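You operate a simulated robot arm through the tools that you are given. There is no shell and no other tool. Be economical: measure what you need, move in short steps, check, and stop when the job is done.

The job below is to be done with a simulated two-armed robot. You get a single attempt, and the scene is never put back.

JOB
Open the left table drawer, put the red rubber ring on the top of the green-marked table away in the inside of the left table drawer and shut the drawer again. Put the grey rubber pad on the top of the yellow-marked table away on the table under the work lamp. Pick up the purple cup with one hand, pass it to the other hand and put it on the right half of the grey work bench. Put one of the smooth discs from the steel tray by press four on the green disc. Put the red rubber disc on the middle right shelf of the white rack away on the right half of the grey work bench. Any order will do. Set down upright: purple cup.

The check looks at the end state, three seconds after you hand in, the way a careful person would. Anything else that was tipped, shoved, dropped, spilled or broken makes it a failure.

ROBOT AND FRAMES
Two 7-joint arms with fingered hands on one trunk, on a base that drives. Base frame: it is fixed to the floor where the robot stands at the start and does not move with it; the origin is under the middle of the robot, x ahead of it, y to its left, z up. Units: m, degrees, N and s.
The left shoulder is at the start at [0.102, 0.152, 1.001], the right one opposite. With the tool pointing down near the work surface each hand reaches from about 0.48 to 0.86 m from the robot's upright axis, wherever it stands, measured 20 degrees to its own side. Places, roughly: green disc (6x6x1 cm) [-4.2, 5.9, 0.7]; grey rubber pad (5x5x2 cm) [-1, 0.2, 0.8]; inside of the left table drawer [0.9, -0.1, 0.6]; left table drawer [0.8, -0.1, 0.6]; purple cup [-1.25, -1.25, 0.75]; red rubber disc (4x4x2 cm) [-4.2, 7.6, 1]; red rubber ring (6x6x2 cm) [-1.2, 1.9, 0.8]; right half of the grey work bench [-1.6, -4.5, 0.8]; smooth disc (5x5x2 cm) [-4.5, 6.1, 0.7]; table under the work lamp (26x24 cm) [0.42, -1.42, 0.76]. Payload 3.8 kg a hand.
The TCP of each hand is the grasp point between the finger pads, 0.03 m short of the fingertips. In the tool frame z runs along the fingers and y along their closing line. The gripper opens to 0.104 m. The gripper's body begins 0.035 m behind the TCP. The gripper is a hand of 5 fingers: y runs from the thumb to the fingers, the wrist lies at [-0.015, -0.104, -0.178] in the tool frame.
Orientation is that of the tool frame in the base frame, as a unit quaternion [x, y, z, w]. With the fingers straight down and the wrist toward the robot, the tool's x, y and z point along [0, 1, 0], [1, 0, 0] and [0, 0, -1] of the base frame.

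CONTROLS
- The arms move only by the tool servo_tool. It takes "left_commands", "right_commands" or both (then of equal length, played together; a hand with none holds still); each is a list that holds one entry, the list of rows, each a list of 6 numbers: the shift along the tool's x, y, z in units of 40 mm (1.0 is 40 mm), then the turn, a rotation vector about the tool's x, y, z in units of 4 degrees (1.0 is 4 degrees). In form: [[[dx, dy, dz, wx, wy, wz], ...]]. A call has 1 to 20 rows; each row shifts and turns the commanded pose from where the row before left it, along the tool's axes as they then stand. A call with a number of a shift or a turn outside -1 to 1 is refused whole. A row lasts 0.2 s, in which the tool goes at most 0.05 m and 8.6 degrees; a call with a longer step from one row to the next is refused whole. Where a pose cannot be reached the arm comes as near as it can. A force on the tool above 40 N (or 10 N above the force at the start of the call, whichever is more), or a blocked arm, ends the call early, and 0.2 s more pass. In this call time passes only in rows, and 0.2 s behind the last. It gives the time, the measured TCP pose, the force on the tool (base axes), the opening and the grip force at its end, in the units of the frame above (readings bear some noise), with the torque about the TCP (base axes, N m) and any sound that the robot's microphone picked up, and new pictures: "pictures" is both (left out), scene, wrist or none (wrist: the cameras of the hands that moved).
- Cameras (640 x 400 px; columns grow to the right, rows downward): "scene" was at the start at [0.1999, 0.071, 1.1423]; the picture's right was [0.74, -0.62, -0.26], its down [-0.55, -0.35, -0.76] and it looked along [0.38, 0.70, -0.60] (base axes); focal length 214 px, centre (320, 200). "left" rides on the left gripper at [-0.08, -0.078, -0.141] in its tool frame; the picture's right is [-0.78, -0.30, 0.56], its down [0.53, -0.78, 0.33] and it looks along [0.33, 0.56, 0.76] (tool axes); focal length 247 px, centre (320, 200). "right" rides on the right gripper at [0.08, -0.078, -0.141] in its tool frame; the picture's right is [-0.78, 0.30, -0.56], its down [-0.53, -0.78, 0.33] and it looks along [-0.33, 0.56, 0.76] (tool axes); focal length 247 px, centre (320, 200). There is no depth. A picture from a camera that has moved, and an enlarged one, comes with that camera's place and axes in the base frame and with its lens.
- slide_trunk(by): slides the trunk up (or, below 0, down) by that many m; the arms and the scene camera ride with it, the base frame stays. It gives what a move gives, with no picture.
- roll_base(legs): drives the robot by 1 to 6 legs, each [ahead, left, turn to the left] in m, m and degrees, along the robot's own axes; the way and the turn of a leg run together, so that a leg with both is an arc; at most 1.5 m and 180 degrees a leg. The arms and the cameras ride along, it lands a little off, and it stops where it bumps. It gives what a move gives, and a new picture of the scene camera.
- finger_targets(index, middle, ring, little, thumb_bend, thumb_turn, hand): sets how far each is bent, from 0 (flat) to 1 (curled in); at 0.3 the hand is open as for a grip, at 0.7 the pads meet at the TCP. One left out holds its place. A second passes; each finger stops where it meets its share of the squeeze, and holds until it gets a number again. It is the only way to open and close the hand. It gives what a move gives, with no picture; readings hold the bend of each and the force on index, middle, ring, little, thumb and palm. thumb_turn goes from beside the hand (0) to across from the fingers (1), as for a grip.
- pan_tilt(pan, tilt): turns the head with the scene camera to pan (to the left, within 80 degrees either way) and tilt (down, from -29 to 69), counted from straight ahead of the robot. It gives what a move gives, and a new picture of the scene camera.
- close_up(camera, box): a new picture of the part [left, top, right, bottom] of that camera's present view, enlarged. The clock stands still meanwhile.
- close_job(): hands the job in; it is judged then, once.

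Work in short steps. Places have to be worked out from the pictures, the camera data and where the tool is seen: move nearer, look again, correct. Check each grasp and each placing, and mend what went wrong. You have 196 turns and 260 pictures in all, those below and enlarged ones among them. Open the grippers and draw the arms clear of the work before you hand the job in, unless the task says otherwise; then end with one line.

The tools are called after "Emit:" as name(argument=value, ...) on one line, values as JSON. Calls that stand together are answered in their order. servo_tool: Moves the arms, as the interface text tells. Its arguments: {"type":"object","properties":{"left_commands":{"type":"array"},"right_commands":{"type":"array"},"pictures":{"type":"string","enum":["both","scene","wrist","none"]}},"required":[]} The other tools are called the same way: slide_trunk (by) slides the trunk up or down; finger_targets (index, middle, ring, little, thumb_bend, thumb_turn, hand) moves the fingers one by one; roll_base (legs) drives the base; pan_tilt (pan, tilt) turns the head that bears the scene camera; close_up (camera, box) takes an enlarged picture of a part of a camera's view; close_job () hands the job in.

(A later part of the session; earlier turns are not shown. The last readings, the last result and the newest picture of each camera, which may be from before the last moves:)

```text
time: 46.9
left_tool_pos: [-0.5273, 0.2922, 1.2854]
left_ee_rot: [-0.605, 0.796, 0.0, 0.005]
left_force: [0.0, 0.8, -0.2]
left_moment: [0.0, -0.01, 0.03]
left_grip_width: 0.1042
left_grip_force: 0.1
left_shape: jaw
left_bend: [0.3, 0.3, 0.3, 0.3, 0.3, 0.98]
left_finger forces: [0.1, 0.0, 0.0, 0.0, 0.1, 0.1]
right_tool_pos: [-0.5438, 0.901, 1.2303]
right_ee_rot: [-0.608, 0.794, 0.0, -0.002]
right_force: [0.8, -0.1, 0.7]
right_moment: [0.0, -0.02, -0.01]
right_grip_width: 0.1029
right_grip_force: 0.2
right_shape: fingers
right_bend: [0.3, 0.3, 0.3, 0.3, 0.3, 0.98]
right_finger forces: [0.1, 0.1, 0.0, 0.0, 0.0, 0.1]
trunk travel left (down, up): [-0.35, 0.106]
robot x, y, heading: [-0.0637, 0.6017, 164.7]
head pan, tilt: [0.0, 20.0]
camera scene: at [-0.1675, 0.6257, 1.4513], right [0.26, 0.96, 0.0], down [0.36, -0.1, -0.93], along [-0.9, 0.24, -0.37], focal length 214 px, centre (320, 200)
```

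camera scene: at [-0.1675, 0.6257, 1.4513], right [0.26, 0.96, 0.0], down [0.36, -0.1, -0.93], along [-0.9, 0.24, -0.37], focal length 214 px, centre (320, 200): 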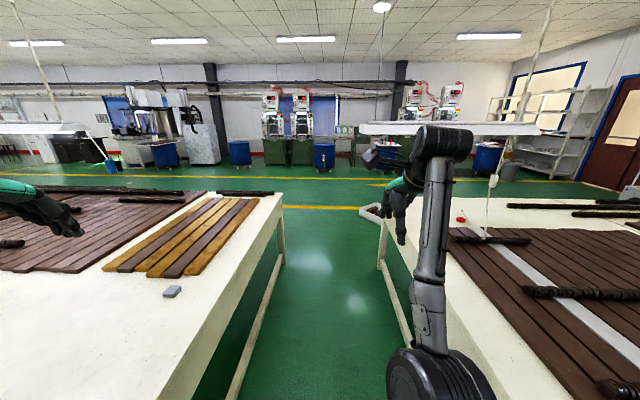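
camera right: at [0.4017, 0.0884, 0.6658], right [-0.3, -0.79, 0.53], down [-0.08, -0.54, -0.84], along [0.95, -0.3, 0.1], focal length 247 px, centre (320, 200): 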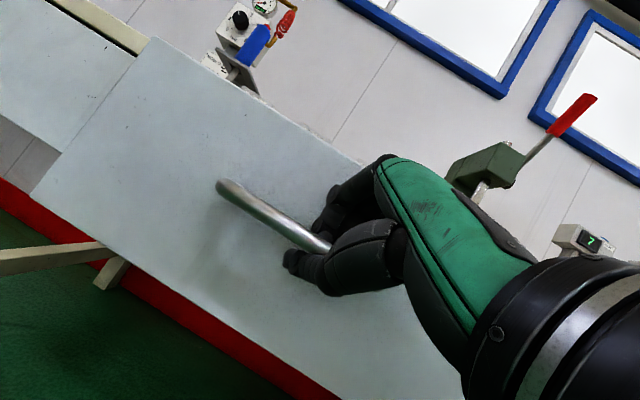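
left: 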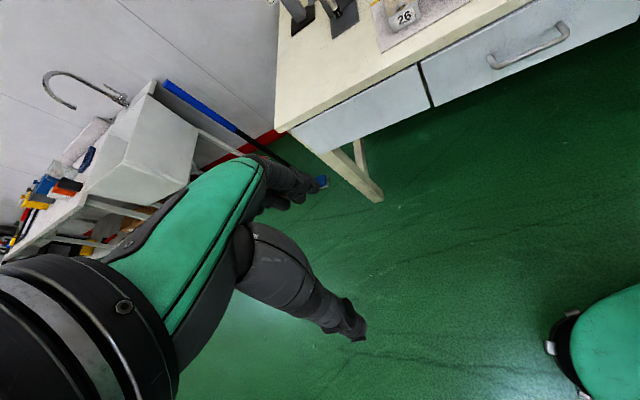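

A hanging lamp spans the aisle end at about z 1.37 near [-1.0, 1.0..1.7], so I must pass low. I lift the hands a bit, then lower the trunk fully so elbows and head go under it.

Emit:
servo_tool(left_commands=[[[0, 0, -0.75, 0, 0, 0], [0, 0, -0.75, 0, 0, 0]]], right_commands=[[[0, 0, -1, 0, 0, 0], [0, 0, -1, 0, 0, 0]]], pictures="none")

Emit:
slide_trunk(by=-0.32)

Emit:
roll_base(legs=[[0.58, 0, 0]])

```text
time: 47.5
left_tool_pos: [-0.5268, 0.2936, 1.3472]
left_ee_rot: [-0.606, 0.796, -0.001, 0.005]
left_force: [-0.9, 0.8, -0.5]
left_moment: [0.0, 0.0, -0.04]
left_grip_width: 0.104
left_grip_force: 0.1
left_shape: jaw
left_bend: [0.3, 0.3, 0.3, 0.3, 0.3, 0.98]
left_finger forces: [0.0, 0.1, 0.0, 0.0, 0.1, 0.0]
right_tool_pos: [-0.5559, 0.9074, 1.3092]
right_ee_rot: [-0.608, 0.794, 0.002, -0.002]
right_force: [0.9, -1.0, -0.6]
right_moment: [0.0, 0.03, 0.01]
right_grip_width: 0.1029
right_grip_force: 0.0
right_shape: fingers
right_bend: [0.3, 0.3, 0.3, 0.3, 0.3, 0.98]
right_finger forces: [0.1, 0.0, 0.0, 0.0, 0.0, 0.1]
right hand out of reach, approached as far as the arm can: row 2
trunk travel left (down, up): [-0.35, 0.106]
robot x, y, heading: [-0.0659, 0.5994, 164.6]
head pan, tilt: [0.0, 20.0]
```

```text
time: 50.7
left_tool_pos: [-0.5281, 0.2922, 1.0256]
left_ee_rot: [-0.605, 0.796, 0.001, 0.006]
left_force: [-0.2, -0.5, 0.2]
left_moment: [-0.03, 0.01, -0.01]
left_grip_width: 0.1041
left_grip_force: 0.1
left_shape: jaw
left_bend: [0.3, 0.3, 0.3, 0.3, 0.3, 0.98]
left_finger forces: [0.0, 0.0, 0.0, 0.0, 0.1, 0.1]
right_tool_pos: [-0.6318, 0.9283, 0.7103]
right_ee_rot: [-0.594, 0.776, -0.17, 0.128]
right_force: [1.2, 1.4, 0.8]
right_moment: [0.0, 0.02, -0.02]
right_grip_width: 0.1031
right_grip_force: 0.0
right_shape: fingers
right_bend: [0.3, 0.3, 0.3, 0.3, 0.3, 0.98]
right_finger forces: [0.0, 0.1, 0.0, 0.1, 0.1, 0.0]
trunk travel left (down, up): [-0.03, 0.426]
robot x, y, heading: [-0.0615, 0.5982, 164.5]
head pan, tilt: [0.0, 20.0]
```

```text
time: 54.0
left_tool_pos: [-1.0866, 0.4412, 1.0249]
left_ee_rot: [-0.609, 0.793, 0.0, 0.006]
left_force: [-0.4, 0.3, 0.3]
left_moment: [-0.01, -0.02, 0.03]
left_grip_width: 0.1041
left_grip_force: 0.1
left_shape: jaw
left_bend: [0.3, 0.3, 0.3, 0.3, 0.3, 0.98]
left_finger forces: [0.1, 0.0, 0.0, 0.0, 0.1, 0.0]
right_tool_pos: [-1.1958, 1.0755, 0.7088]
right_ee_rot: [-0.597, 0.773, -0.171, 0.13]
right_force: [0.0, 0.7, -0.9]
right_moment: [0.0, 0.01, 0.01]
right_grip_width: 0.1032
right_grip_force: 0.1
right_shape: fingers
right_bend: [0.3, 0.3, 0.3, 0.3, 0.3, 0.98]
right_finger forces: [0.0, 0.1, 0.1, 0.0, 0.1, 0.0]
trunk travel left (down, up): [-0.03, 0.426]
robot x, y, heading: [-0.6244, 0.7487, 165.0]
head pan, tilt: [0.0, 20.0]
camera scene: at [-0.9057, 0.824, 1.0286], right [0.26, 0.97, 0.0], down [0.71, -0.19, -0.68], along [-0.66, 0.18, -0.73], focal length 214 px, centre (320, 200)
```

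scene: 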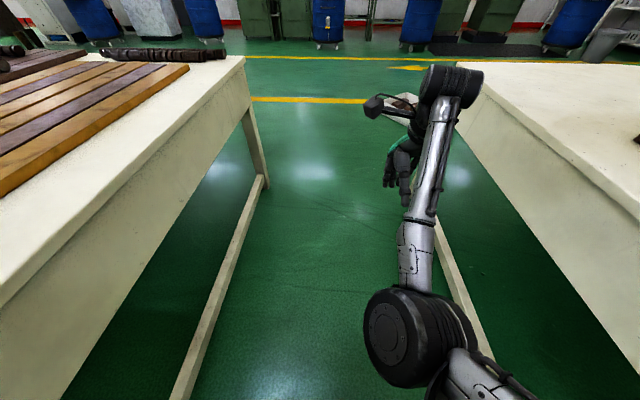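

The trunk leans forward as it lowers, and the right hand sank to z 0.71 within the aisle. I straighten it and lift it clear of table height.

Emit:
servo_tool(right_commands=[[[0, -0.4, -0.9, -0.8, 0, 0], [0, -0.35, -0.9, -0.8, 0, 0], [0, -0.3, -0.9, -0.8, 0, 0], [0, -0.2, -0.9, -0.8, 0, 0], [0, -0.15, -0.9, -0.8, 0, 0], [0, -0.1, -0.9, -0.8, 0, 0], [0, 0, -0.9, -0.8, 0, 0], [0, 0, -0.9, -0.6, 0, 0]]], pictures="none")

Emit:
slide_trunk(by=0.07)

```text
time: 55.8
left_tool_pos: [-1.0852, 0.4402, 1.0266]
left_ee_rot: [-0.608, 0.794, -0.001, 0.005]
left_force: [-0.6, 0.5, 0.4]
left_moment: [-0.01, 0.02, -0.04]
left_grip_width: 0.1039
left_grip_force: 0.2
left_shape: jaw
left_bend: [0.3, 0.3, 0.3, 0.3, 0.3, 0.98]
left_finger forces: [0.1, 0.0, 0.1, 0.0, 0.1, 0.0]
right_tool_pos: [-1.2427, 1.096, 0.9856]
right_ee_rot: [-0.61, 0.792, 0.0, -0.002]
right_force: [-0.7, -0.9, -0.6]
right_moment: [0.0, -0.02, 0.02]
right_grip_width: 0.1032
right_grip_force: 0.0
right_shape: fingers
right_bend: [0.3, 0.3, 0.3, 0.3, 0.3, 0.98]
right_finger forces: [0.0, 0.1, 0.0, 0.0, 0.0, 0.0]
right hand out of reach, approached as far as the arm can: row 1, 2, 3, 4, 5
trunk travel left (down, up): [-0.03, 0.426]
robot x, y, heading: [-0.6229, 0.746, 165.1]
head pan, tilt: [0.0, 20.0]
```

```text
time: 56.9
left_tool_pos: [-1.0874, 0.441, 1.0937]
left_ee_rot: [-0.608, 0.794, -0.001, 0.006]
left_force: [-0.3, -0.4, -1.3]
left_moment: [0.02, 0.01, 0.02]
left_grip_width: 0.1042
left_grip_force: 0.1
left_shape: jaw
left_bend: [0.3, 0.3, 0.3, 0.3, 0.3, 0.98]
left_finger forces: [0.0, 0.1, 0.0, 0.0, 0.1, 0.0]
right_tool_pos: [-1.243, 1.0967, 1.0518]
right_ee_rot: [-0.611, 0.792, -0.001, -0.001]
right_force: [-0.3, -0.2, 0.1]
right_moment: [-0.01, 0.0, -0.01]
right_grip_width: 0.1029
right_grip_force: 0.1
right_shape: fingers
right_bend: [0.3, 0.3, 0.3, 0.3, 0.3, 0.98]
right_finger forces: [0.0, 0.0, 0.1, 0.0, 0.0, 0.0]
trunk travel left (down, up): [-0.1, 0.356]
robot x, y, heading: [-0.627, 0.7495, 164.9]
head pan, tilt: [0.0, 20.0]
```

Now turn left to face the yellow table, with the pad expected 15 degrees right of straight ahead.

Emit:
roll_base(legs=[[0, 0, 87]])

Emit:
pan_tilt(pan=-15, tilt=35)

```text
time: 61.0
left_tool_pos: [-0.3364, 0.2738, 1.095]
left_ee_rot: [0.988, -0.154, -0.004, -0.005]
left_force: [0.9, 0.4, 0.9]
left_moment: [-0.03, 0.01, 0.0]
left_grip_width: 0.1039
left_grip_force: 0.0
left_shape: jaw
left_bend: [0.3, 0.3, 0.3, 0.3, 0.3, 0.98]
left_finger forces: [0.0, 0.0, 0.1, 0.0, 0.0, 0.0]
right_tool_pos: [-0.9972, 0.1477, 1.0536]
right_ee_rot: [0.988, -0.153, 0.0, 0.001]
right_force: [0.1, -0.3, 0.2]
right_moment: [0.06, -0.02, -0.01]
right_grip_width: 0.1033
right_grip_force: 0.1
right_shape: fingers
right_bend: [0.3, 0.3, 0.3, 0.3, 0.3, 0.98]
right_finger forces: [0.0, 0.0, 0.0, 0.0, 0.0, 0.1]
trunk travel left (down, up): [-0.1, 0.356]
robot x, y, heading: [-0.6245, 0.748, -107.5]
head pan, tilt: [0.0, 20.0]
camera scene: at [-0.6955, 0.5222, 1.1404], right [-0.95, 0.3, 0.0], down [0.19, 0.6, -0.78], along [-0.24, -0.74, -0.63], focal length 214 px, centre (320, 200)
```

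scene: 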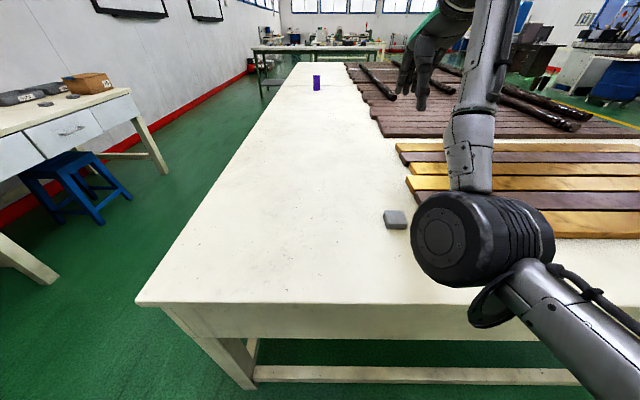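

```text
time: 61.8
left_tool_pos: [-0.3365, 0.2738, 1.0962]
left_ee_rot: [0.988, -0.154, -0.004, -0.004]
left_force: [0.6, 0.2, -0.6]
left_moment: [-0.02, 0.0, 0.0]
left_grip_width: 0.104
left_grip_force: 0.1
left_shape: jaw
left_bend: [0.3, 0.3, 0.3, 0.3, 0.3, 0.98]
left_finger forces: [0.0, 0.0, 0.0, 0.0, 0.0, 0.0]
right_tool_pos: [-0.9982, 0.1491, 1.0526]
right_ee_rot: [0.988, -0.151, 0.002, 0.001]
right_force: [0.0, 0.8, -1.0]
right_moment: [0.01, -0.01, -0.04]
right_grip_width: 0.1033
right_grip_force: 0.0
right_shape: fingers
right_bend: [0.3, 0.3, 0.3, 0.3, 0.3, 0.98]
right_finger forces: [0.0, 0.0, 0.0, 0.1, 0.0, 0.0]
trunk travel left (down, up): [-0.1, 0.356]
robot x, y, heading: [-0.6244, 0.7521, -107.4]
head pan, tilt: [-15.0, 35.0]
camera scene: at [-0.7127, 0.5437, 1.1205], right [-0.85, 0.52, 0.08], down [0.38, 0.71, -0.6], along [-0.37, -0.47, -0.8], focal length 214 px, centre (320, 200)
```

scene: 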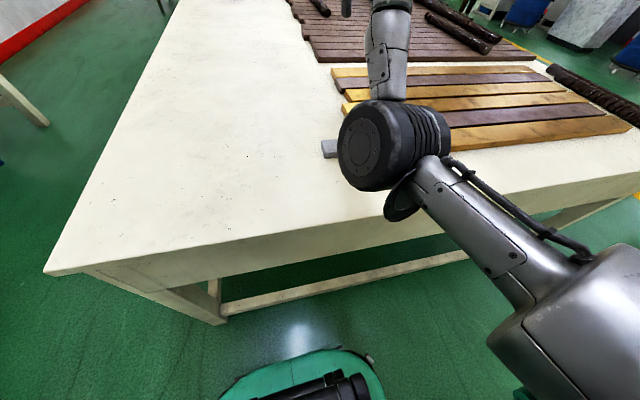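

The wrist occludes the pad from the head, so I move the right hand roughly above it, [-0.983, 0.219], and look with the wrist camera.

Emit:
servo_tool(right_commands=[[[0, -0.9, 0.7, 0, 0, 0], [-0.1, -0.9, 1, 0, 0, 0], [0, 0, 1, 0, 0, 0], [0, 0, 0.8, 0, 0, 0]]], pictures="both")

```text
refused: row 2 steps farther than a row can; nothing moved
```

Emit:
servo_tool(right_commands=[[[0, -0.6, 0.8, 0, 0, 0], [-0.1, -0.6, 0.9, 0, 0, 0], [0, -0.6, 0.9, 0, 0, 0], [0, 0, 0.9, 0, 0, 0]]], pictures="both")

```text
time: 62.8
left_tool_pos: [-0.3369, 0.273, 1.0957]
left_ee_rot: [0.988, -0.154, -0.004, -0.005]
left_force: [0.7, 0.2, -0.2]
left_moment: [-0.03, -0.01, 0.0]
left_grip_width: 0.1039
left_grip_force: 0.1
left_shape: jaw
left_bend: [0.3, 0.3, 0.3, 0.3, 0.3, 0.98]
left_finger forces: [0.0, 0.1, 0.0, 0.1, 0.1, 0.0]
right_tool_pos: [-0.9795, 0.218, 0.9117]
right_ee_rot: [0.989, -0.151, 0.001, 0.001]
right_force: [0.9, 0.6, -1.1]
right_moment: [0.01, -0.01, 0.0]
right_grip_width: 0.103
right_grip_force: 0.1
right_shape: fingers
right_bend: [0.3, 0.3, 0.3, 0.3, 0.3, 0.98]
right_finger forces: [0.0, 0.0, 0.1, 0.0, 0.0, 0.1]
trunk travel left (down, up): [-0.1, 0.356]
robot x, y, heading: [-0.6269, 0.7522, -107.7]
head pan, tilt: [-15.0, 35.0]
camera scene: at [-0.7131, 0.5434, 1.1203], right [-0.85, 0.53, 0.08], down [0.38, 0.71, -0.59], along [-0.37, -0.47, -0.8], focal length 214 px, centre (320, 200)
camera right: at [-0.8805, 0.2689, 1.0513], right [-0.83, -0.05, 0.56], down [-0.28, 0.9, -0.34], along [-0.48, -0.43, -0.76], focal length 247 px, centre (320, 200)
```

scene: 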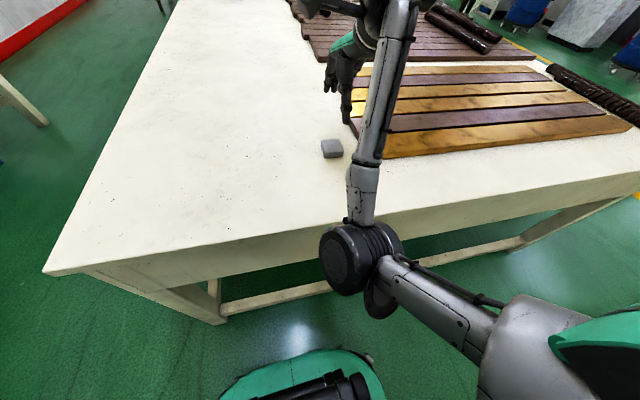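
right: 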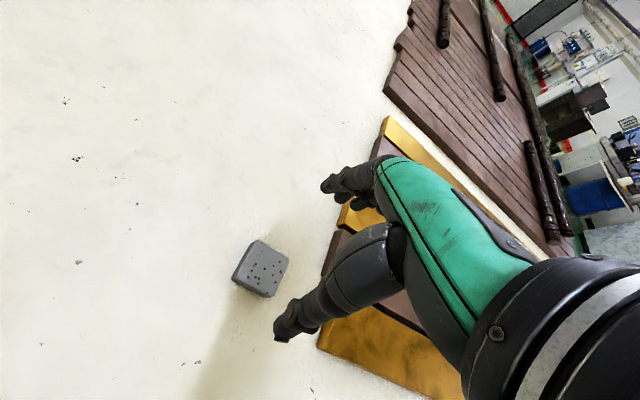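

Both views agree on the pad at about [-0.984, 0.220, 0.77] with the table top near 0.76. I lower straight down over it to TCP z about 0.797.

Emit:
servo_tool(right_commands=[[[-0.1, 0, 0.8, 0, 0, 0], [0, 0, 0.8, 0, 0, 0], [0, 0, 0.7, 0, 0, 0], [0, 0, 0.3, 0, 0, 0], [0, 0, 0.25, 0, 0, 0]]], pictures="wrist")

```text
time: 64.0
left_tool_pos: [-0.3377, 0.2747, 1.0948]
left_ee_rot: [0.988, -0.153, -0.004, -0.004]
left_force: [-0.2, -0.4, -0.3]
left_moment: [0.0, -0.02, 0.01]
left_grip_width: 0.1037
left_grip_force: 0.0
left_shape: jaw
left_bend: [0.3, 0.3, 0.3, 0.3, 0.3, 0.98]
left_finger forces: [0.1, 0.1, 0.1, 0.0, 0.1, 0.0]
right_tool_pos: [-0.9847, 0.2179, 0.7996]
right_ee_rot: [0.988, -0.151, 0.001, 0.001]
right_force: [-0.7, 0.4, -0.7]
right_moment: [0.0, 0.0, -0.01]
right_grip_width: 0.103
right_grip_force: 0.0
right_shape: fingers
right_bend: [0.3, 0.3, 0.3, 0.3, 0.3, 0.98]
right_finger forces: [0.0, 0.1, 0.0, 0.1, 0.0, 0.0]
trunk travel left (down, up): [-0.1, 0.356]
robot x, y, heading: [-0.6227, 0.753, -107.7]
head pan, tilt: [-15.0, 35.0]
camera right: at [-0.8848, 0.27, 0.9387], right [-0.83, -0.05, 0.56], down [-0.28, 0.9, -0.34], along [-0.48, -0.43, -0.76], focal length 247 px, centre (320, 200)
```

right: 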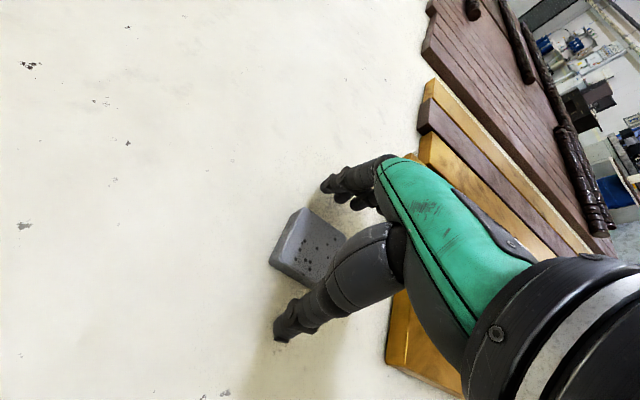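

The pad sits between thumb and fingers. I go down a further 6 mm and close.

Emit:
servo_tool(right_commands=[[[0, 0, 0.15, 0, 0, 0]]], pictures="none")

Emit:
finger_targets(hand="right", index=0.75, middle=0.75, ring=0.75, little=0.75, thumb_bend=0.7)

Emit:
servo_tool(right_commands=[[[0, 0, -0.5, 0, 0, 0], [0, 0, -1, 0, 0, 0], [0, 0, -1, 0, 0, 0]]], pictures="wrist")

```text
time: 64.4
left_tool_pos: [-0.3361, 0.275, 1.0955]
left_ee_rot: [0.988, -0.154, -0.004, -0.004]
left_force: [0.1, -0.6, 0.0]
left_moment: [-0.02, 0.01, 0.01]
left_grip_width: 0.1039
left_grip_force: 0.2
left_shape: jaw
left_bend: [0.3, 0.3, 0.3, 0.3, 0.3, 0.98]
left_finger forces: [0.0, 0.1, 0.0, 0.0, 0.1, 0.0]
right_tool_pos: [-0.9838, 0.2193, 0.795]
right_ee_rot: [0.988, -0.152, 0.0, 0.003]
right_force: [0.5, 1.3, 5.4]
right_moment: [-0.29, 0.17, -0.04]
right_grip_width: 0.103
right_grip_force: 3.1
right_shape: fingers
right_bend: [0.3, 0.3, 0.3, 0.3, 0.3, 0.98]
right_finger forces: [0.0, 5.4, 0.0, 0.0, 0.0, 0.0]
trunk travel left (down, up): [-0.1, 0.356]
robot x, y, heading: [-0.6223, 0.746, -107.3]
head pan, tilt: [-15.0, 35.0]
```

```text
time: 65.4
left_tool_pos: [-0.3356, 0.2768, 1.0967]
left_ee_rot: [0.988, -0.153, -0.004, -0.003]
left_force: [1.2, 0.5, 1.1]
left_moment: [0.02, 0.0, -0.01]
left_grip_width: 0.1041
left_grip_force: 0.0
left_shape: jaw
left_bend: [0.3, 0.3, 0.3, 0.3, 0.3, 0.98]
left_finger forces: [0.1, 0.1, 0.0, 0.0, 0.0, 0.0]
right_tool_pos: [-0.9829, 0.2191, 0.7984]
right_ee_rot: [0.988, -0.152, 0.0, 0.006]
right_force: [-3.2, -5.8, 31.0]
right_moment: [-0.76, -0.08, -0.03]
right_grip_width: 0.0437
right_grip_force: 31.0
right_shape: fingers
right_bend: [0.56, 0.51, 0.63, 0.75, 0.55, 0.94]
right_finger forces: [31.3, 0.0, 9.3, 0.0, 21.9, 0.0]
trunk travel left (down, up): [-0.1, 0.356]
robot x, y, heading: [-0.6252, 0.749, -107.6]
head pan, tilt: [-15.0, 35.0]
```

```text
time: 66.2
left_tool_pos: [-0.3364, 0.2751, 1.0959]
left_ee_rot: [0.988, -0.155, -0.004, -0.005]
left_force: [0.0, 0.5, 0.0]
left_moment: [-0.02, -0.01, -0.01]
left_grip_width: 0.104
left_grip_force: 0.0
left_shape: jaw
left_bend: [0.3, 0.3, 0.3, 0.3, 0.3, 0.98]
left_finger forces: [0.1, 0.0, 0.1, 0.1, 0.0, 0.0]
right_tool_pos: [-0.9841, 0.2184, 0.8924]
right_ee_rot: [0.988, -0.151, 0.0, 0.0]
right_force: [-0.1, 0.2, 0.2]
right_moment: [0.0, 0.01, 0.03]
right_grip_width: 0.0432
right_grip_force: 18.1
right_shape: fingers
right_bend: [0.57, 0.51, 0.64, 0.75, 0.55, 0.93]
right_finger forces: [9.8, 0.0, 8.2, 0.0, 18.8, 0.1]
trunk travel left (down, up): [-0.1, 0.356]
robot x, y, heading: [-0.6219, 0.7489, -107.4]
head pan, tilt: [-15.0, 35.0]
camera right: at [-0.8848, 0.2697, 1.0324], right [-0.83, -0.05, 0.55], down [-0.28, 0.9, -0.33], along [-0.48, -0.43, -0.76], focal length 247 px, centre (320, 200)
```

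right: 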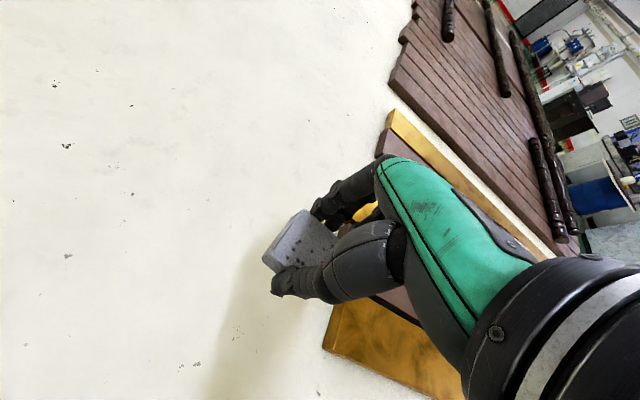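

The pad is held. I lift it, turn left to heading -17.5 so my back faces down the aisle, then back out past the far table ends.

Emit:
servo_tool(right_commands=[[[0, -0.5, -0.8, 0, 0, 0], [0, -0.5, -0.8, 0, 0, 0], [0, -0.5, -0.8, 0, 0, 0], [0, -0.5, -0.8, 0, 0, 0]]], pictures="none")

Emit:
roll_base(legs=[[0, 0, 90]])

Emit:
roll_base(legs=[[-0.5, 0, 0]])

```text
time: 67.2
left_tool_pos: [-0.3356, 0.2738, 1.0947]
left_ee_rot: [0.988, -0.154, -0.004, -0.004]
left_force: [0.5, -0.1, -0.5]
left_moment: [0.01, 0.0, 0.01]
left_grip_width: 0.1041
left_grip_force: 0.1
left_shape: jaw
left_bend: [0.3, 0.3, 0.3, 0.3, 0.3, 0.98]
left_finger forces: [0.1, 0.0, 0.1, 0.0, 0.0, 0.1]
right_tool_pos: [-0.9857, 0.2325, 0.9494]
right_ee_rot: [0.988, -0.152, 0.001, 0.002]
right_force: [-0.2, 0.2, -1.0]
right_moment: [-0.02, 0.03, 0.04]
right_grip_width: 0.0433
right_grip_force: 18.0
right_shape: fingers
right_bend: [0.57, 0.51, 0.64, 0.75, 0.55, 0.93]
right_finger forces: [9.8, 0.1, 8.1, 0.0, 18.7, 0.0]
right hand out of reach, approached as far as the arm can: row 2, 3, 4
trunk travel left (down, up): [-0.1, 0.356]
robot x, y, heading: [-0.6249, 0.7506, -107.6]
head pan, tilt: [-15.0, 35.0]
```

```text
time: 71.3
left_tool_pos: [-0.142, 1.0263, 1.0962]
left_ee_rot: [0.815, 0.58, -0.005, 0.0]
left_force: [0.2, 0.0, -0.4]
left_moment: [-0.01, -0.01, 0.0]
left_grip_width: 0.1038
left_grip_force: 0.0
left_shape: jaw
left_bend: [0.3, 0.3, 0.3, 0.3, 0.3, 0.98]
left_finger forces: [0.1, 0.0, 0.0, 0.0, 0.0, 0.0]
right_tool_pos: [-0.1142, 0.3757, 0.9492]
right_ee_rot: [0.814, 0.581, 0.002, 0.001]
right_force: [-0.6, -0.2, -1.4]
right_moment: [-0.03, -0.01, 0.0]
right_grip_width: 0.043
right_grip_force: 17.2
right_shape: fingers
right_bend: [0.57, 0.51, 0.65, 0.75, 0.55, 0.93]
right_finger forces: [9.2, 0.0, 7.2, 0.1, 17.7, 0.1]
trunk travel left (down, up): [-0.1, 0.356]
robot x, y, heading: [-0.6263, 0.7473, -19.2]
head pan, tilt: [-15.0, 35.0]
camera scene: at [-0.4209, 0.6553, 1.1204], right [-0.55, -0.83, 0.08], down [-0.7, 0.4, -0.59], along [0.46, -0.38, -0.8], focal length 214 px, centre (320, 200)
```

scene: 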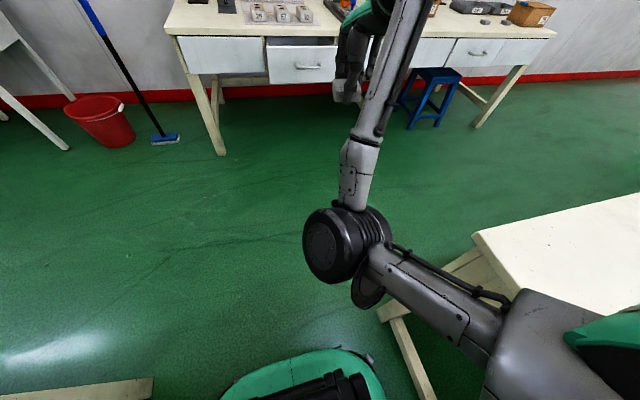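

```text
time: 74.3
left_tool_pos: [-0.6157, 1.1903, 1.0963]
left_ee_rot: [0.815, 0.58, -0.005, 0.001]
left_force: [-0.5, 0.2, 0.1]
left_moment: [0.01, -0.02, 0.02]
left_grip_width: 0.1042
left_grip_force: 0.0
left_shape: jaw
left_bend: [0.3, 0.3, 0.3, 0.3, 0.3, 0.98]
left_finger forces: [0.0, 0.1, 0.0, 0.0, 0.1, 0.0]
right_tool_pos: [-0.5918, 0.5394, 0.9491]
right_ee_rot: [0.814, 0.581, 0.002, 0.001]
right_force: [0.5, 0.8, -1.3]
right_moment: [0.01, 0.02, 0.04]
right_grip_width: 0.0429
right_grip_force: 16.7
right_shape: fingers
right_bend: [0.57, 0.51, 0.65, 0.75, 0.55, 0.93]
right_finger forces: [9.2, 0.0, 7.2, 0.0, 17.8, 0.0]
trunk travel left (down, up): [-0.1, 0.356]
robot x, y, heading: [-1.0996, 0.9116, -19.0]
head pan, tilt: [-15.0, 35.0]
camera scene: at [-0.8961, 0.8185, 1.1205], right [-0.55, -0.83, 0.08], down [-0.7, 0.4, -0.6], along [0.46, -0.38, -0.8], focal length 214 px, centre (320, 200)
```

scene: 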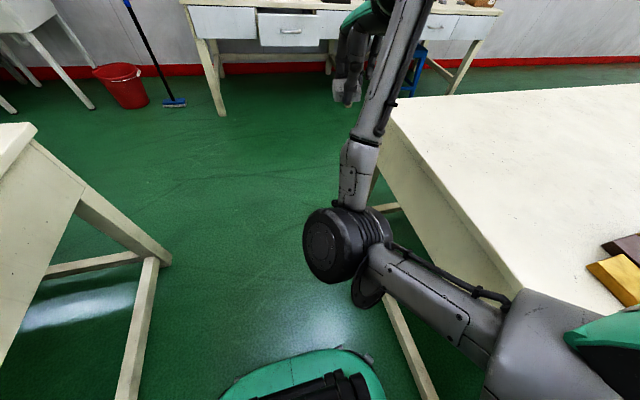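

Clearance on both sides looks fine. I back the remaining 1.05 m, slide left about 0.9 m along the table's end, and look.

Emit:
roll_base(legs=[[-1.06, -0.02, 0]])

Emit:
pan_tilt(pan=45, tilt=22)

```text
time: 79.7
left_tool_pos: [-1.6196, 1.5148, 1.0954]
left_ee_rot: [0.817, 0.576, -0.006, 0.0]
left_force: [-0.2, 0.7, -0.3]
left_moment: [-0.01, -0.01, -0.02]
left_grip_width: 0.1038
left_grip_force: 0.1
left_shape: jaw
left_bend: [0.3, 0.3, 0.3, 0.3, 0.3, 0.98]
left_finger forces: [0.1, 0.1, 0.0, 0.0, 0.1, 0.1]
right_tool_pos: [-1.6012, 0.8639, 0.9505]
right_ee_rot: [0.816, 0.578, 0.002, 0.001]
right_force: [0.0, 0.1, -0.3]
right_moment: [-0.04, 0.01, -0.01]
right_grip_width: 0.043
right_grip_force: 17.4
right_shape: fingers
right_bend: [0.57, 0.51, 0.65, 0.75, 0.55, 0.93]
right_finger forces: [9.2, 0.1, 7.2, 0.0, 17.8, 0.1]
trunk travel left (down, up): [-0.1, 0.356]
robot x, y, heading: [-2.1024, 1.2434, -19.5]
head pan, tilt: [-15.0, 35.0]
camera scene: at [-1.9029, 1.1466, 1.1204], right [-0.55, -0.83, 0.08], down [-0.69, 0.4, -0.6], along [0.46, -0.39, -0.8], focal length 214 px, centre (320, 200)
```

scene: 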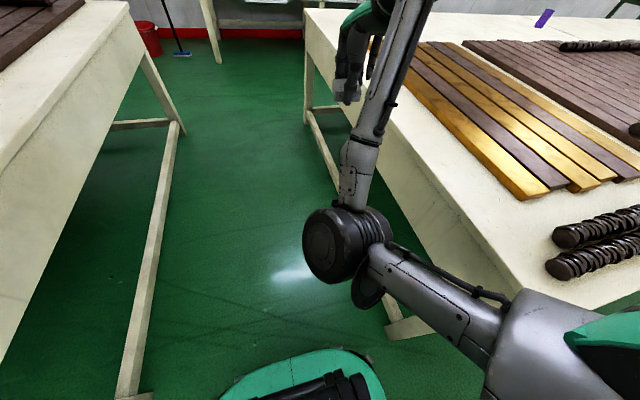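

```text
time: 81.0
left_tool_pos: [-1.6182, 1.5152, 1.0953]
left_ee_rot: [0.818, 0.575, -0.006, 0.0]
left_force: [0.8, -0.2, -0.6]
left_moment: [-0.01, -0.02, -0.03]
left_grip_width: 0.1038
left_grip_force: 0.2
left_shape: jaw
left_bend: [0.3, 0.3, 0.3, 0.3, 0.3, 0.98]
left_finger forces: [0.0, 0.1, 0.0, 0.1, 0.0, 0.0]
right_tool_pos: [-1.6007, 0.865, 0.9487]
right_ee_rot: [0.816, 0.578, 0.002, 0.001]
right_force: [-0.1, -0.3, -0.7]
right_moment: [-0.02, 0.01, 0.0]
right_grip_width: 0.0432
right_grip_force: 17.7
right_shape: fingers
right_bend: [0.57, 0.51, 0.65, 0.75, 0.55, 0.93]
right_finger forces: [9.1, 0.1, 7.3, 0.1, 17.7, 0.0]
trunk travel left (down, up): [-0.1, 0.356]
robot x, y, heading: [-2.1019, 1.2461, -19.3]
head pan, tilt: [45.0, 22.0]
camera scene: at [-1.8841, 1.2337, 1.1462], right [0.39, -0.89, -0.23], down [-0.61, -0.07, -0.79], along [0.69, 0.45, -0.57], focal length 214 px, centre (320, 200)
```

scene: 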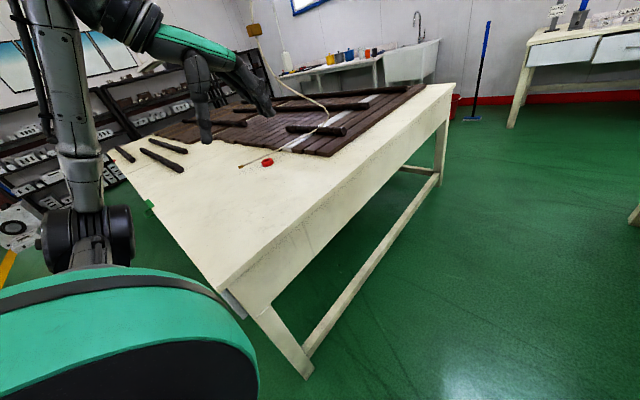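

The ring is at [-1.18, 1.92] again, about 0.46 m in from the table's end edge. I slide left so it comes about 0.77 m ahead and slightly left.

Emit:
roll_base(legs=[[-0.12, 0.775, 0]])

Emit:
pan_tilt(pan=8, tilt=25)

```text
time: 85.3
left_tool_pos: [-1.4742, 2.2896, 1.0952]
left_ee_rot: [0.816, 0.578, -0.006, 0.0]
left_force: [-0.5, 0.7, 0.5]
left_moment: [0.0, -0.03, -0.04]
left_grip_width: 0.104
left_grip_force: 0.2
left_shape: jaw
left_bend: [0.3, 0.3, 0.3, 0.3, 0.3, 0.98]
left_finger forces: [0.0, 0.0, 0.0, 0.0, 0.0, 0.0]
right_tool_pos: [-1.4541, 1.6383, 0.9496]
right_ee_rot: [0.816, 0.578, 0.001, 0.0]
right_force: [0.3, 0.5, -0.6]
right_moment: [-0.04, 0.01, -0.03]
right_grip_width: 0.0427
right_grip_force: 17.6
right_shape: fingers
right_bend: [0.57, 0.51, 0.65, 0.75, 0.55, 0.93]
right_finger forces: [9.4, 0.1, 8.6, 0.0, 17.7, 0.0]
trunk travel left (down, up): [-0.1, 0.356]
robot x, y, heading: [-1.9621, 2.0162, -19.4]
head pan, tilt: [45.0, 22.0]
camera scene: at [-1.7388, 2.0074, 1.1462], right [0.4, -0.89, -0.23], down [-0.61, -0.07, -0.79], along [0.69, 0.45, -0.57], focal length 214 px, centre (320, 200)
```

scene: 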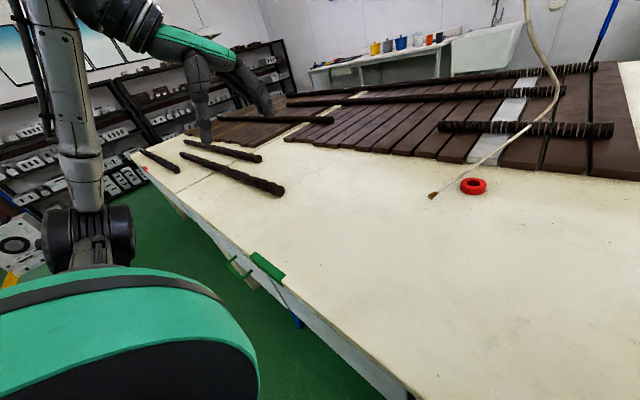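

```text
time: 86.3
left_tool_pos: [-1.475, 2.29, 1.0961]
left_ee_rot: [0.816, 0.577, -0.005, 0.0]
left_force: [0.4, 0.5, -0.8]
left_moment: [0.0, 0.0, -0.02]
left_grip_width: 0.104
left_grip_force: 0.1
left_shape: jaw
left_bend: [0.3, 0.3, 0.3, 0.3, 0.3, 0.98]
left_finger forces: [0.0, 0.0, 0.0, 0.1, 0.0, 0.0]
right_tool_pos: [-1.4544, 1.6382, 0.9502]
right_ee_rot: [0.816, 0.578, 0.002, 0.001]
right_force: [0.1, -0.3, 0.1]
right_moment: [0.03, 0.0, 0.0]
right_grip_width: 0.043
right_grip_force: 18.0
right_shape: fingers
right_bend: [0.57, 0.51, 0.65, 0.75, 0.55, 0.93]
right_finger forces: [9.4, 0.0, 8.6, 0.1, 17.7, 0.0]
trunk travel left (down, up): [-0.1, 0.356]
robot x, y, heading: [-1.9564, 2.017, -19.2]
head pan, tilt: [8.0, 25.0]
camera scene: at [-1.735, 1.9498, 1.1333], right [-0.2, -0.98, -0.05], down [-0.67, 0.17, -0.72], along [0.71, -0.12, -0.69], focal length 214 px, centre (320, 200)
```

scene: 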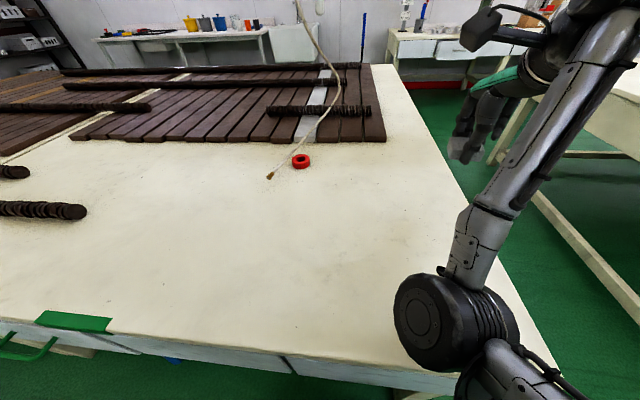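

The lamp rope's frayed end lies close to the ring, so I zoom in to see how it runs.

Emit:
close_up(camera="scene", box=[240, 100, 360, 200])

```text
4.00 times, centred on (300, 150) of scene
camera zoom: at [-1.735, 1.9498, 1.1333], right [-0.2, -0.98, -0.05], down [-0.67, 0.17, -0.72], along [0.71, -0.12, -0.69], focal length 858 px, centre (400, 400)
```

zoom: 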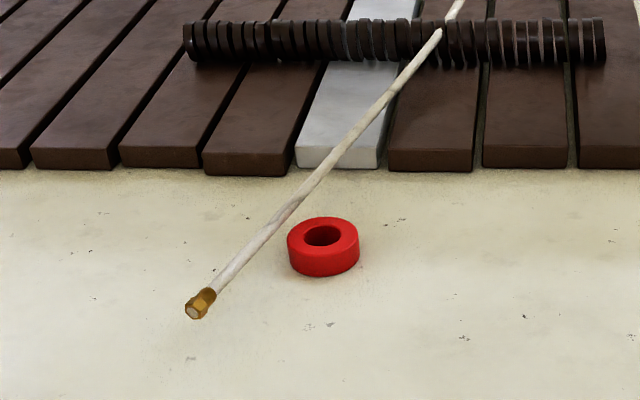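

The rope lies about 5 cm from the ring's centre, on the far-left side, running at about -33 degrees. I bring the left hand above the ring, offset 1 cm away from the rope, with its closing line yawed parallel to the rope.

Emit:
servo_tool(left_commands=[[[-0.56, 0.84, 0.25, 0, 0, 0], [-0.56, 0.84, 0.25, 0, 0, 0], [-0.56, 0.84, 0.25, 0, 0, 0], [-0.56, 0.84, 0.25, 0, 0, 0], [-0.56, 0.84, 0.25, 0, 0, 0], [-0.56, 0.84, 0.25, 0, 0, 0], [-0.56, 0.84, 0.25, 0, 0, 0], [-0.56, 0.84, 0.25, 0, 0, 0], [-0.56, 0.84, 0.25, 0, 0, 0], [-0.56, 0.84, 0.25, 0, 0, 0], [-0.56, 0.84, 0, 0, 0, 0], [-0.56, 0.84, 0, 0, 0, 0], [0, 0, 0, 0, 0, 0.9], [0, 0, 0, 0, 0, 0.9], [0, 0, 0, 0, 0, 0.9], [0, 0, 0, 0, 0, 0.8]]], pictures="both")

```text
time: 89.7
left_tool_pos: [-1.2152, 1.9454, 0.9948]
left_ee_rot: [0.881, 0.473, -0.006, 0.001]
left_force: [-0.1, 0.0, 0.0]
left_moment: [0.0, -0.03, 0.0]
left_grip_width: 0.1039
left_grip_force: 0.1
left_shape: jaw
left_bend: [0.3, 0.3, 0.3, 0.3, 0.3, 0.98]
left_finger forces: [0.0, 0.0, 0.0, 0.1, 0.1, 0.1]
left hand out of reach, approached as far as the arm can: row 11, 12
right_tool_pos: [-1.4538, 1.6387, 0.9488]
right_ee_rot: [0.815, 0.579, 0.002, 0.001]
right_force: [-0.1, -0.8, -0.2]
right_moment: [-0.01, 0.01, 0.0]
right_grip_width: 0.0427
right_grip_force: 17.8
right_shape: fingers
right_bend: [0.57, 0.51, 0.65, 0.75, 0.55, 0.93]
right_finger forces: [9.3, 0.0, 8.9, 0.0, 17.6, 0.0]
trunk travel left (down, up): [-0.1, 0.356]
robot x, y, heading: [-1.9609, 2.0128, -19.4]
head pan, tilt: [8.0, 25.0]
camera scene: at [-1.7347, 1.9496, 1.1332], right [-0.2, -0.98, -0.05], down [-0.67, 0.17, -0.72], along [0.71, -0.12, -0.69], focal length 214 px, centre (320, 200)
camera left: at [-1.3222, 1.9237, 1.1373], right [-0.68, -0.49, -0.55], down [-0.35, 0.87, -0.33], along [0.64, -0.03, -0.77], focal length 247 px, centre (320, 200)
```

scene: 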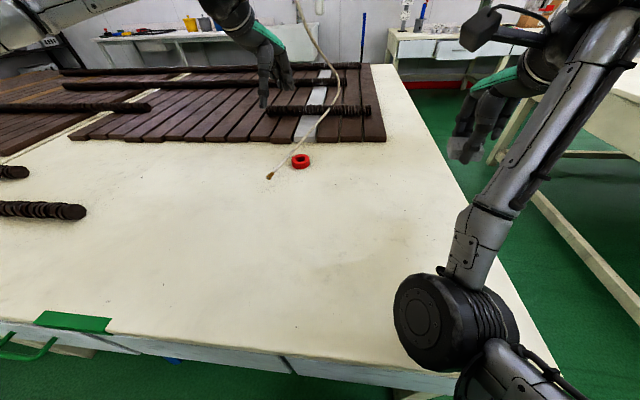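
left: 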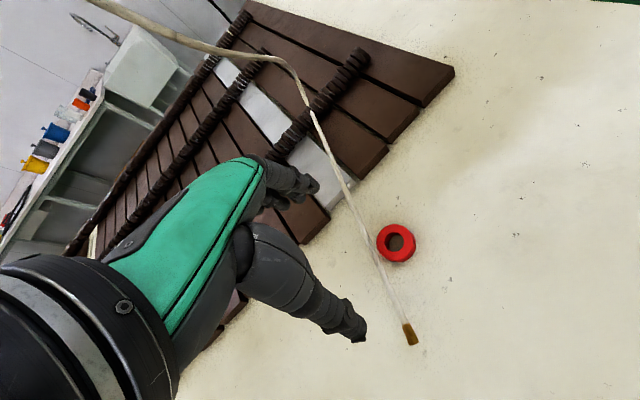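

The rope is stiff and passes about 3 cm from the ring's centre at z about 0.80, so the ring must first be drawn along the rope past its tip. I set the hand 2.3 cm off to the clear side and lower partway.

Emit:
servo_tool(left_commands=[[[-0.5, 0.1, 0.5, 0, 0, 0], [-0.4, 0.1, 0.6, 0, 0, 0], [0, 0.3, 0.6, 0, 0, 0], [0, 0.3, 0.6, 0, 0, 0], [0, 0.3, 0.4, 0, 0, 0]]], pictures="wrist")

```text
time: 90.9
left_tool_pos: [-1.2177, 1.9133, 0.9167]
left_ee_rot: [0.881, 0.473, -0.005, 0.001]
left_force: [0.3, -0.4, -0.1]
left_moment: [0.01, -0.02, 0.0]
left_grip_width: 0.1041
left_grip_force: 0.0
left_shape: jaw
left_bend: [0.3, 0.3, 0.3, 0.3, 0.3, 0.98]
left_finger forces: [0.0, 0.0, 0.1, 0.0, 0.0, 0.0]
left hand out of reach, approached as far as the arm can: row 3, 4, 5
right_tool_pos: [-1.4535, 1.6385, 0.9487]
right_ee_rot: [0.816, 0.578, 0.001, 0.001]
right_force: [0.0, 0.1, -1.4]
right_moment: [-0.01, 0.01, -0.04]
right_grip_width: 0.043
right_grip_force: 17.4
right_shape: fingers
right_bend: [0.57, 0.51, 0.65, 0.75, 0.55, 0.93]
right_finger forces: [9.3, 0.1, 8.9, 0.0, 17.6, 0.0]
trunk travel left (down, up): [-0.1, 0.356]
robot x, y, heading: [-1.9589, 2.0169, -19.3]
head pan, tilt: [8.0, 25.0]
camera left: at [-1.3249, 1.8902, 1.0591], right [-0.68, -0.49, -0.55], down [-0.36, 0.87, -0.33], along [0.64, -0.03, -0.77], focal length 247 px, centre (320, 200)
```

left: 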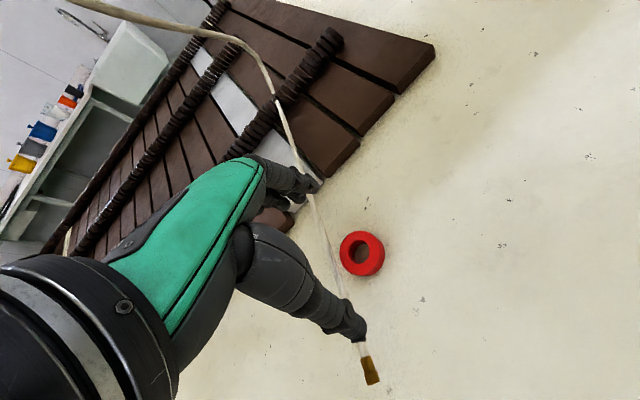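

Reach is a few centimetres short, so I edge the base ahead 3.5 cm; the hand rides along.

Emit:
roll_base(legs=[[0.035, 0, 0]])

```text
time: 91.8
left_tool_pos: [-1.1845, 1.9026, 0.9184]
left_ee_rot: [0.881, 0.473, -0.007, 0.0]
left_force: [-0.5, -0.1, -0.2]
left_moment: [0.0, -0.01, -0.03]
left_grip_width: 0.1041
left_grip_force: 0.1
left_shape: jaw
left_bend: [0.3, 0.3, 0.3, 0.3, 0.3, 0.98]
left_finger forces: [0.0, 0.0, 0.0, 0.0, 0.0, 0.1]
right_tool_pos: [-1.4226, 1.6267, 0.9497]
right_ee_rot: [0.815, 0.579, 0.002, 0.002]
right_force: [0.0, -0.5, -0.6]
right_moment: [-0.01, 0.02, 0.01]
right_grip_width: 0.0429
right_grip_force: 18.3
right_shape: fingers
right_bend: [0.57, 0.51, 0.65, 0.75, 0.55, 0.93]
right_finger forces: [9.3, 0.1, 8.9, 0.0, 17.6, 0.1]
trunk travel left (down, up): [-0.1, 0.356]
robot x, y, heading: [-1.923, 2.006, -19.2]
head pan, tilt: [8.0, 25.0]
camera scene: at [-1.7029, 1.9383, 1.1336], right [-0.2, -0.98, -0.05], down [-0.67, 0.17, -0.72], along [0.71, -0.12, -0.69], focal length 214 px, centre (320, 200)
```

scene: 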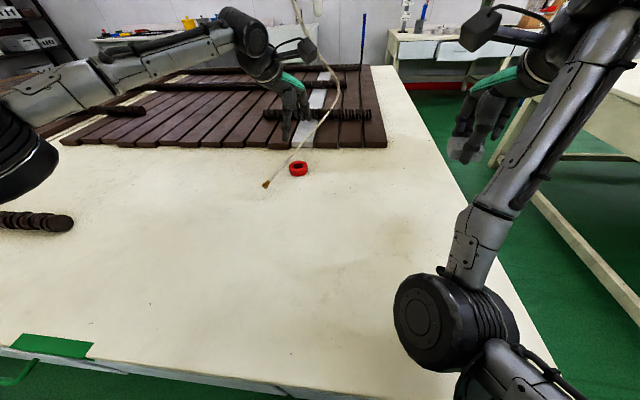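

I shift the hand to the clear side by 1.7 cm and lower to z about 0.85, then check against rope and ring.

Emit:
servo_tool(left_commands=[[[-0.42, -0.2, 0, 0, 0, 0], [0, 0, 0.6, 0, 0, 0], [0, 0, 0.6, 0, 0, 0], [0, 0, 0.5, 0, 0, 0]]], pictures="wrist")

Emit:
close_up(camera="scene", box=[220, 80, 380, 200])

```text
time: 92.8
left_tool_pos: [-1.2004, 1.8928, 0.8477]
left_ee_rot: [0.881, 0.473, -0.005, 0.0]
left_force: [0.4, 0.7, 0.1]
left_moment: [-0.02, -0.01, -0.01]
left_grip_width: 0.1039
left_grip_force: 0.1
left_shape: jaw
left_bend: [0.3, 0.3, 0.3, 0.3, 0.3, 0.98]
left_finger forces: [0.0, 0.0, 0.0, 0.0, 0.0, 0.0]
right_tool_pos: [-1.4209, 1.6281, 0.9477]
right_ee_rot: [0.815, 0.579, 0.002, 0.001]
right_force: [0.5, 0.3, -0.9]
right_moment: [-0.01, 0.0, 0.0]
right_grip_width: 0.043
right_grip_force: 17.6
right_shape: fingers
right_bend: [0.57, 0.51, 0.65, 0.75, 0.55, 0.93]
right_finger forces: [9.2, 0.1, 8.9, 0.2, 17.6, 0.1]
trunk travel left (down, up): [-0.1, 0.356]
robot x, y, heading: [-1.9237, 2.0058, -19.2]
head pan, tilt: [8.0, 25.0]
camera left: at [-1.3085, 1.8696, 0.9912], right [-0.68, -0.49, -0.55], down [-0.36, 0.87, -0.33], along [0.64, -0.03, -0.77], focal length 247 px, centre (320, 200)
```

left: 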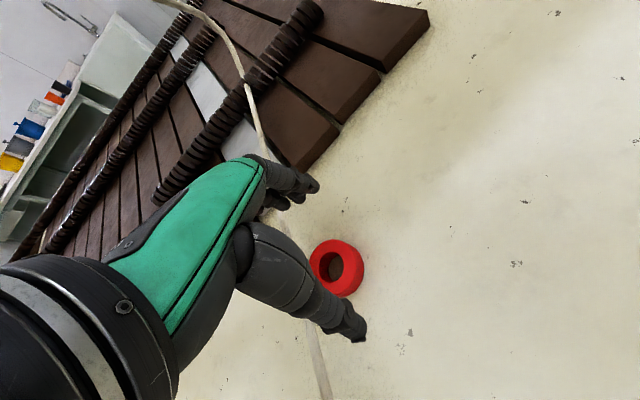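

```text
3.33 times, centred on (300, 140) of scene
camera zoom: at [-1.7023, 1.9383, 1.1332], right [-0.2, -0.98, -0.05], down [-0.67, 0.17, -0.72], along [0.71, -0.12, -0.69], focal length 715 px, centre (387, 400)
```

zoom: 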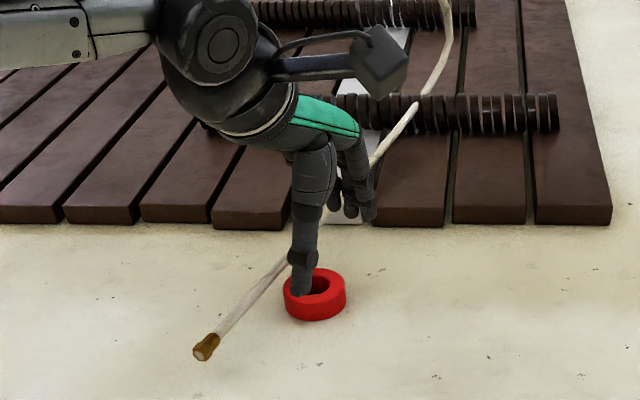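

The spacing is as planned, with about 1.3 cm between the nearest finger and the rope. I lower to z 0.80.

Emit:
servo_tool(left_commands=[[[0, 0, 0.5, 0, 0, 0], [0, 0, 0.4, 0, 0, 0], [0, 0, 0.25, 0, 0, 0]]], pictures="wrist")

Emit:
close_up(camera="scene", box=[220, 80, 380, 200])

```text
time: 93.5
left_tool_pos: [-1.2024, 1.8916, 0.8024]
left_ee_rot: [0.88, 0.474, -0.005, 0.0]
left_force: [0.0, 0.0, 0.2]
left_moment: [0.0, 0.04, 0.02]
left_grip_width: 0.104
left_grip_force: 0.1
left_shape: jaw
left_bend: [0.3, 0.3, 0.3, 0.3, 0.3, 0.98]
left_finger forces: [0.0, 0.1, 0.0, 0.1, 0.0, 0.0]
right_tool_pos: [-1.4205, 1.627, 0.95]
right_ee_rot: [0.815, 0.579, 0.002, 0.001]
right_force: [-0.4, 0.7, -0.7]
right_moment: [0.02, -0.02, -0.03]
right_grip_width: 0.0432
right_grip_force: 17.7
right_shape: fingers
right_bend: [0.57, 0.51, 0.65, 0.75, 0.55, 0.93]
right_finger forces: [9.2, 0.0, 8.9, 0.1, 17.6, 0.0]
trunk travel left (down, up): [-0.1, 0.356]
robot x, y, heading: [-1.9237, 2.0071, -19.2]
head pan, tilt: [8.0, 25.0]
camera left: at [-1.3092, 1.868, 0.9455], right [-0.68, -0.49, -0.55], down [-0.36, 0.87, -0.33], along [0.64, -0.03, -0.77], focal length 247 px, centre (320, 200)
```

left: 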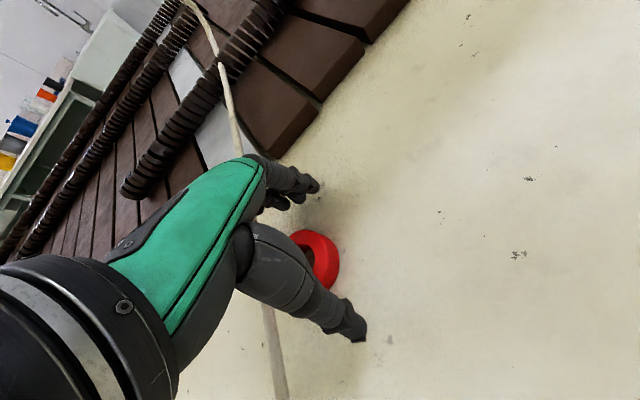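

```text
3.33 times, centred on (300, 140) of scene
camera zoom: at [-1.7023, 1.9382, 1.1333], right [-0.2, -0.98, -0.05], down [-0.67, 0.17, -0.72], along [0.71, -0.12, -0.69], focal length 715 px, centre (387, 400)
```

zoom: 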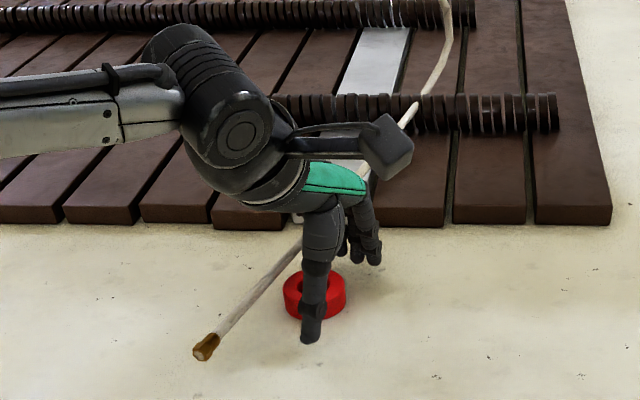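

No contact anywhere and the ring is between thumb and fingers. I draw it back along the rope toward the robot, drifting slightly away from the rope.

Emit:
servo_tool(left_commands=[[[0, 0, 0.08, 0, 0, 0], [-0.03, -0.5, 0, 0, 0, 0], [-0.03, -0.5, 0, 0, 0, 0], [-0.03, -0.5, 0, 0, 0, 0], [-0.03, -0.5, 0, 0, 0, 0]]], pictures="wrist")

```text
time: 94.8
left_tool_pos: [-1.2724, 1.932, 0.8008]
left_ee_rot: [0.881, 0.473, -0.005, 0.0]
left_force: [-0.2, -0.3, 0.3]
left_moment: [0.03, -0.01, -0.02]
left_grip_width: 0.104
left_grip_force: 0.0
left_shape: jaw
left_bend: [0.3, 0.3, 0.3, 0.3, 0.3, 0.98]
left_finger forces: [0.1, 0.1, 0.1, 0.0, 0.0, 0.0]
right_tool_pos: [-1.4221, 1.628, 0.9499]
right_ee_rot: [0.815, 0.58, 0.001, 0.002]
right_force: [0.1, 0.9, -0.9]
right_moment: [-0.02, -0.02, 0.02]
right_grip_width: 0.0431
right_grip_force: 18.3
right_shape: fingers
right_bend: [0.57, 0.51, 0.65, 0.75, 0.55, 0.93]
right_finger forces: [9.3, 0.1, 8.9, 0.0, 17.6, 0.0]
trunk travel left (down, up): [-0.1, 0.356]
robot x, y, heading: [-1.9255, 2.0047, -19.1]
head pan, tilt: [8.0, 25.0]
camera left: at [-1.3793, 1.9096, 0.9432], right [-0.68, -0.49, -0.55], down [-0.36, 0.87, -0.33], along [0.64, -0.03, -0.77], focal length 247 px, centre (320, 200)
```

left: 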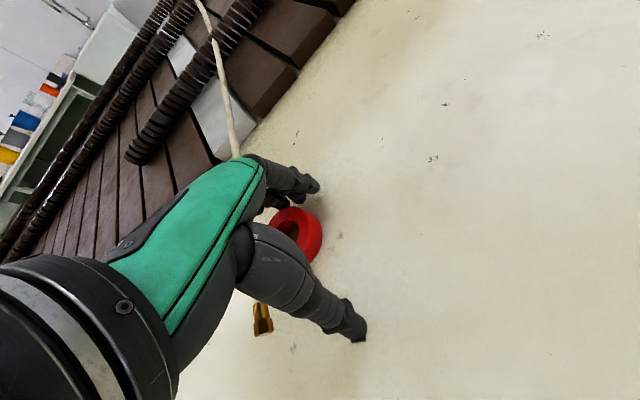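

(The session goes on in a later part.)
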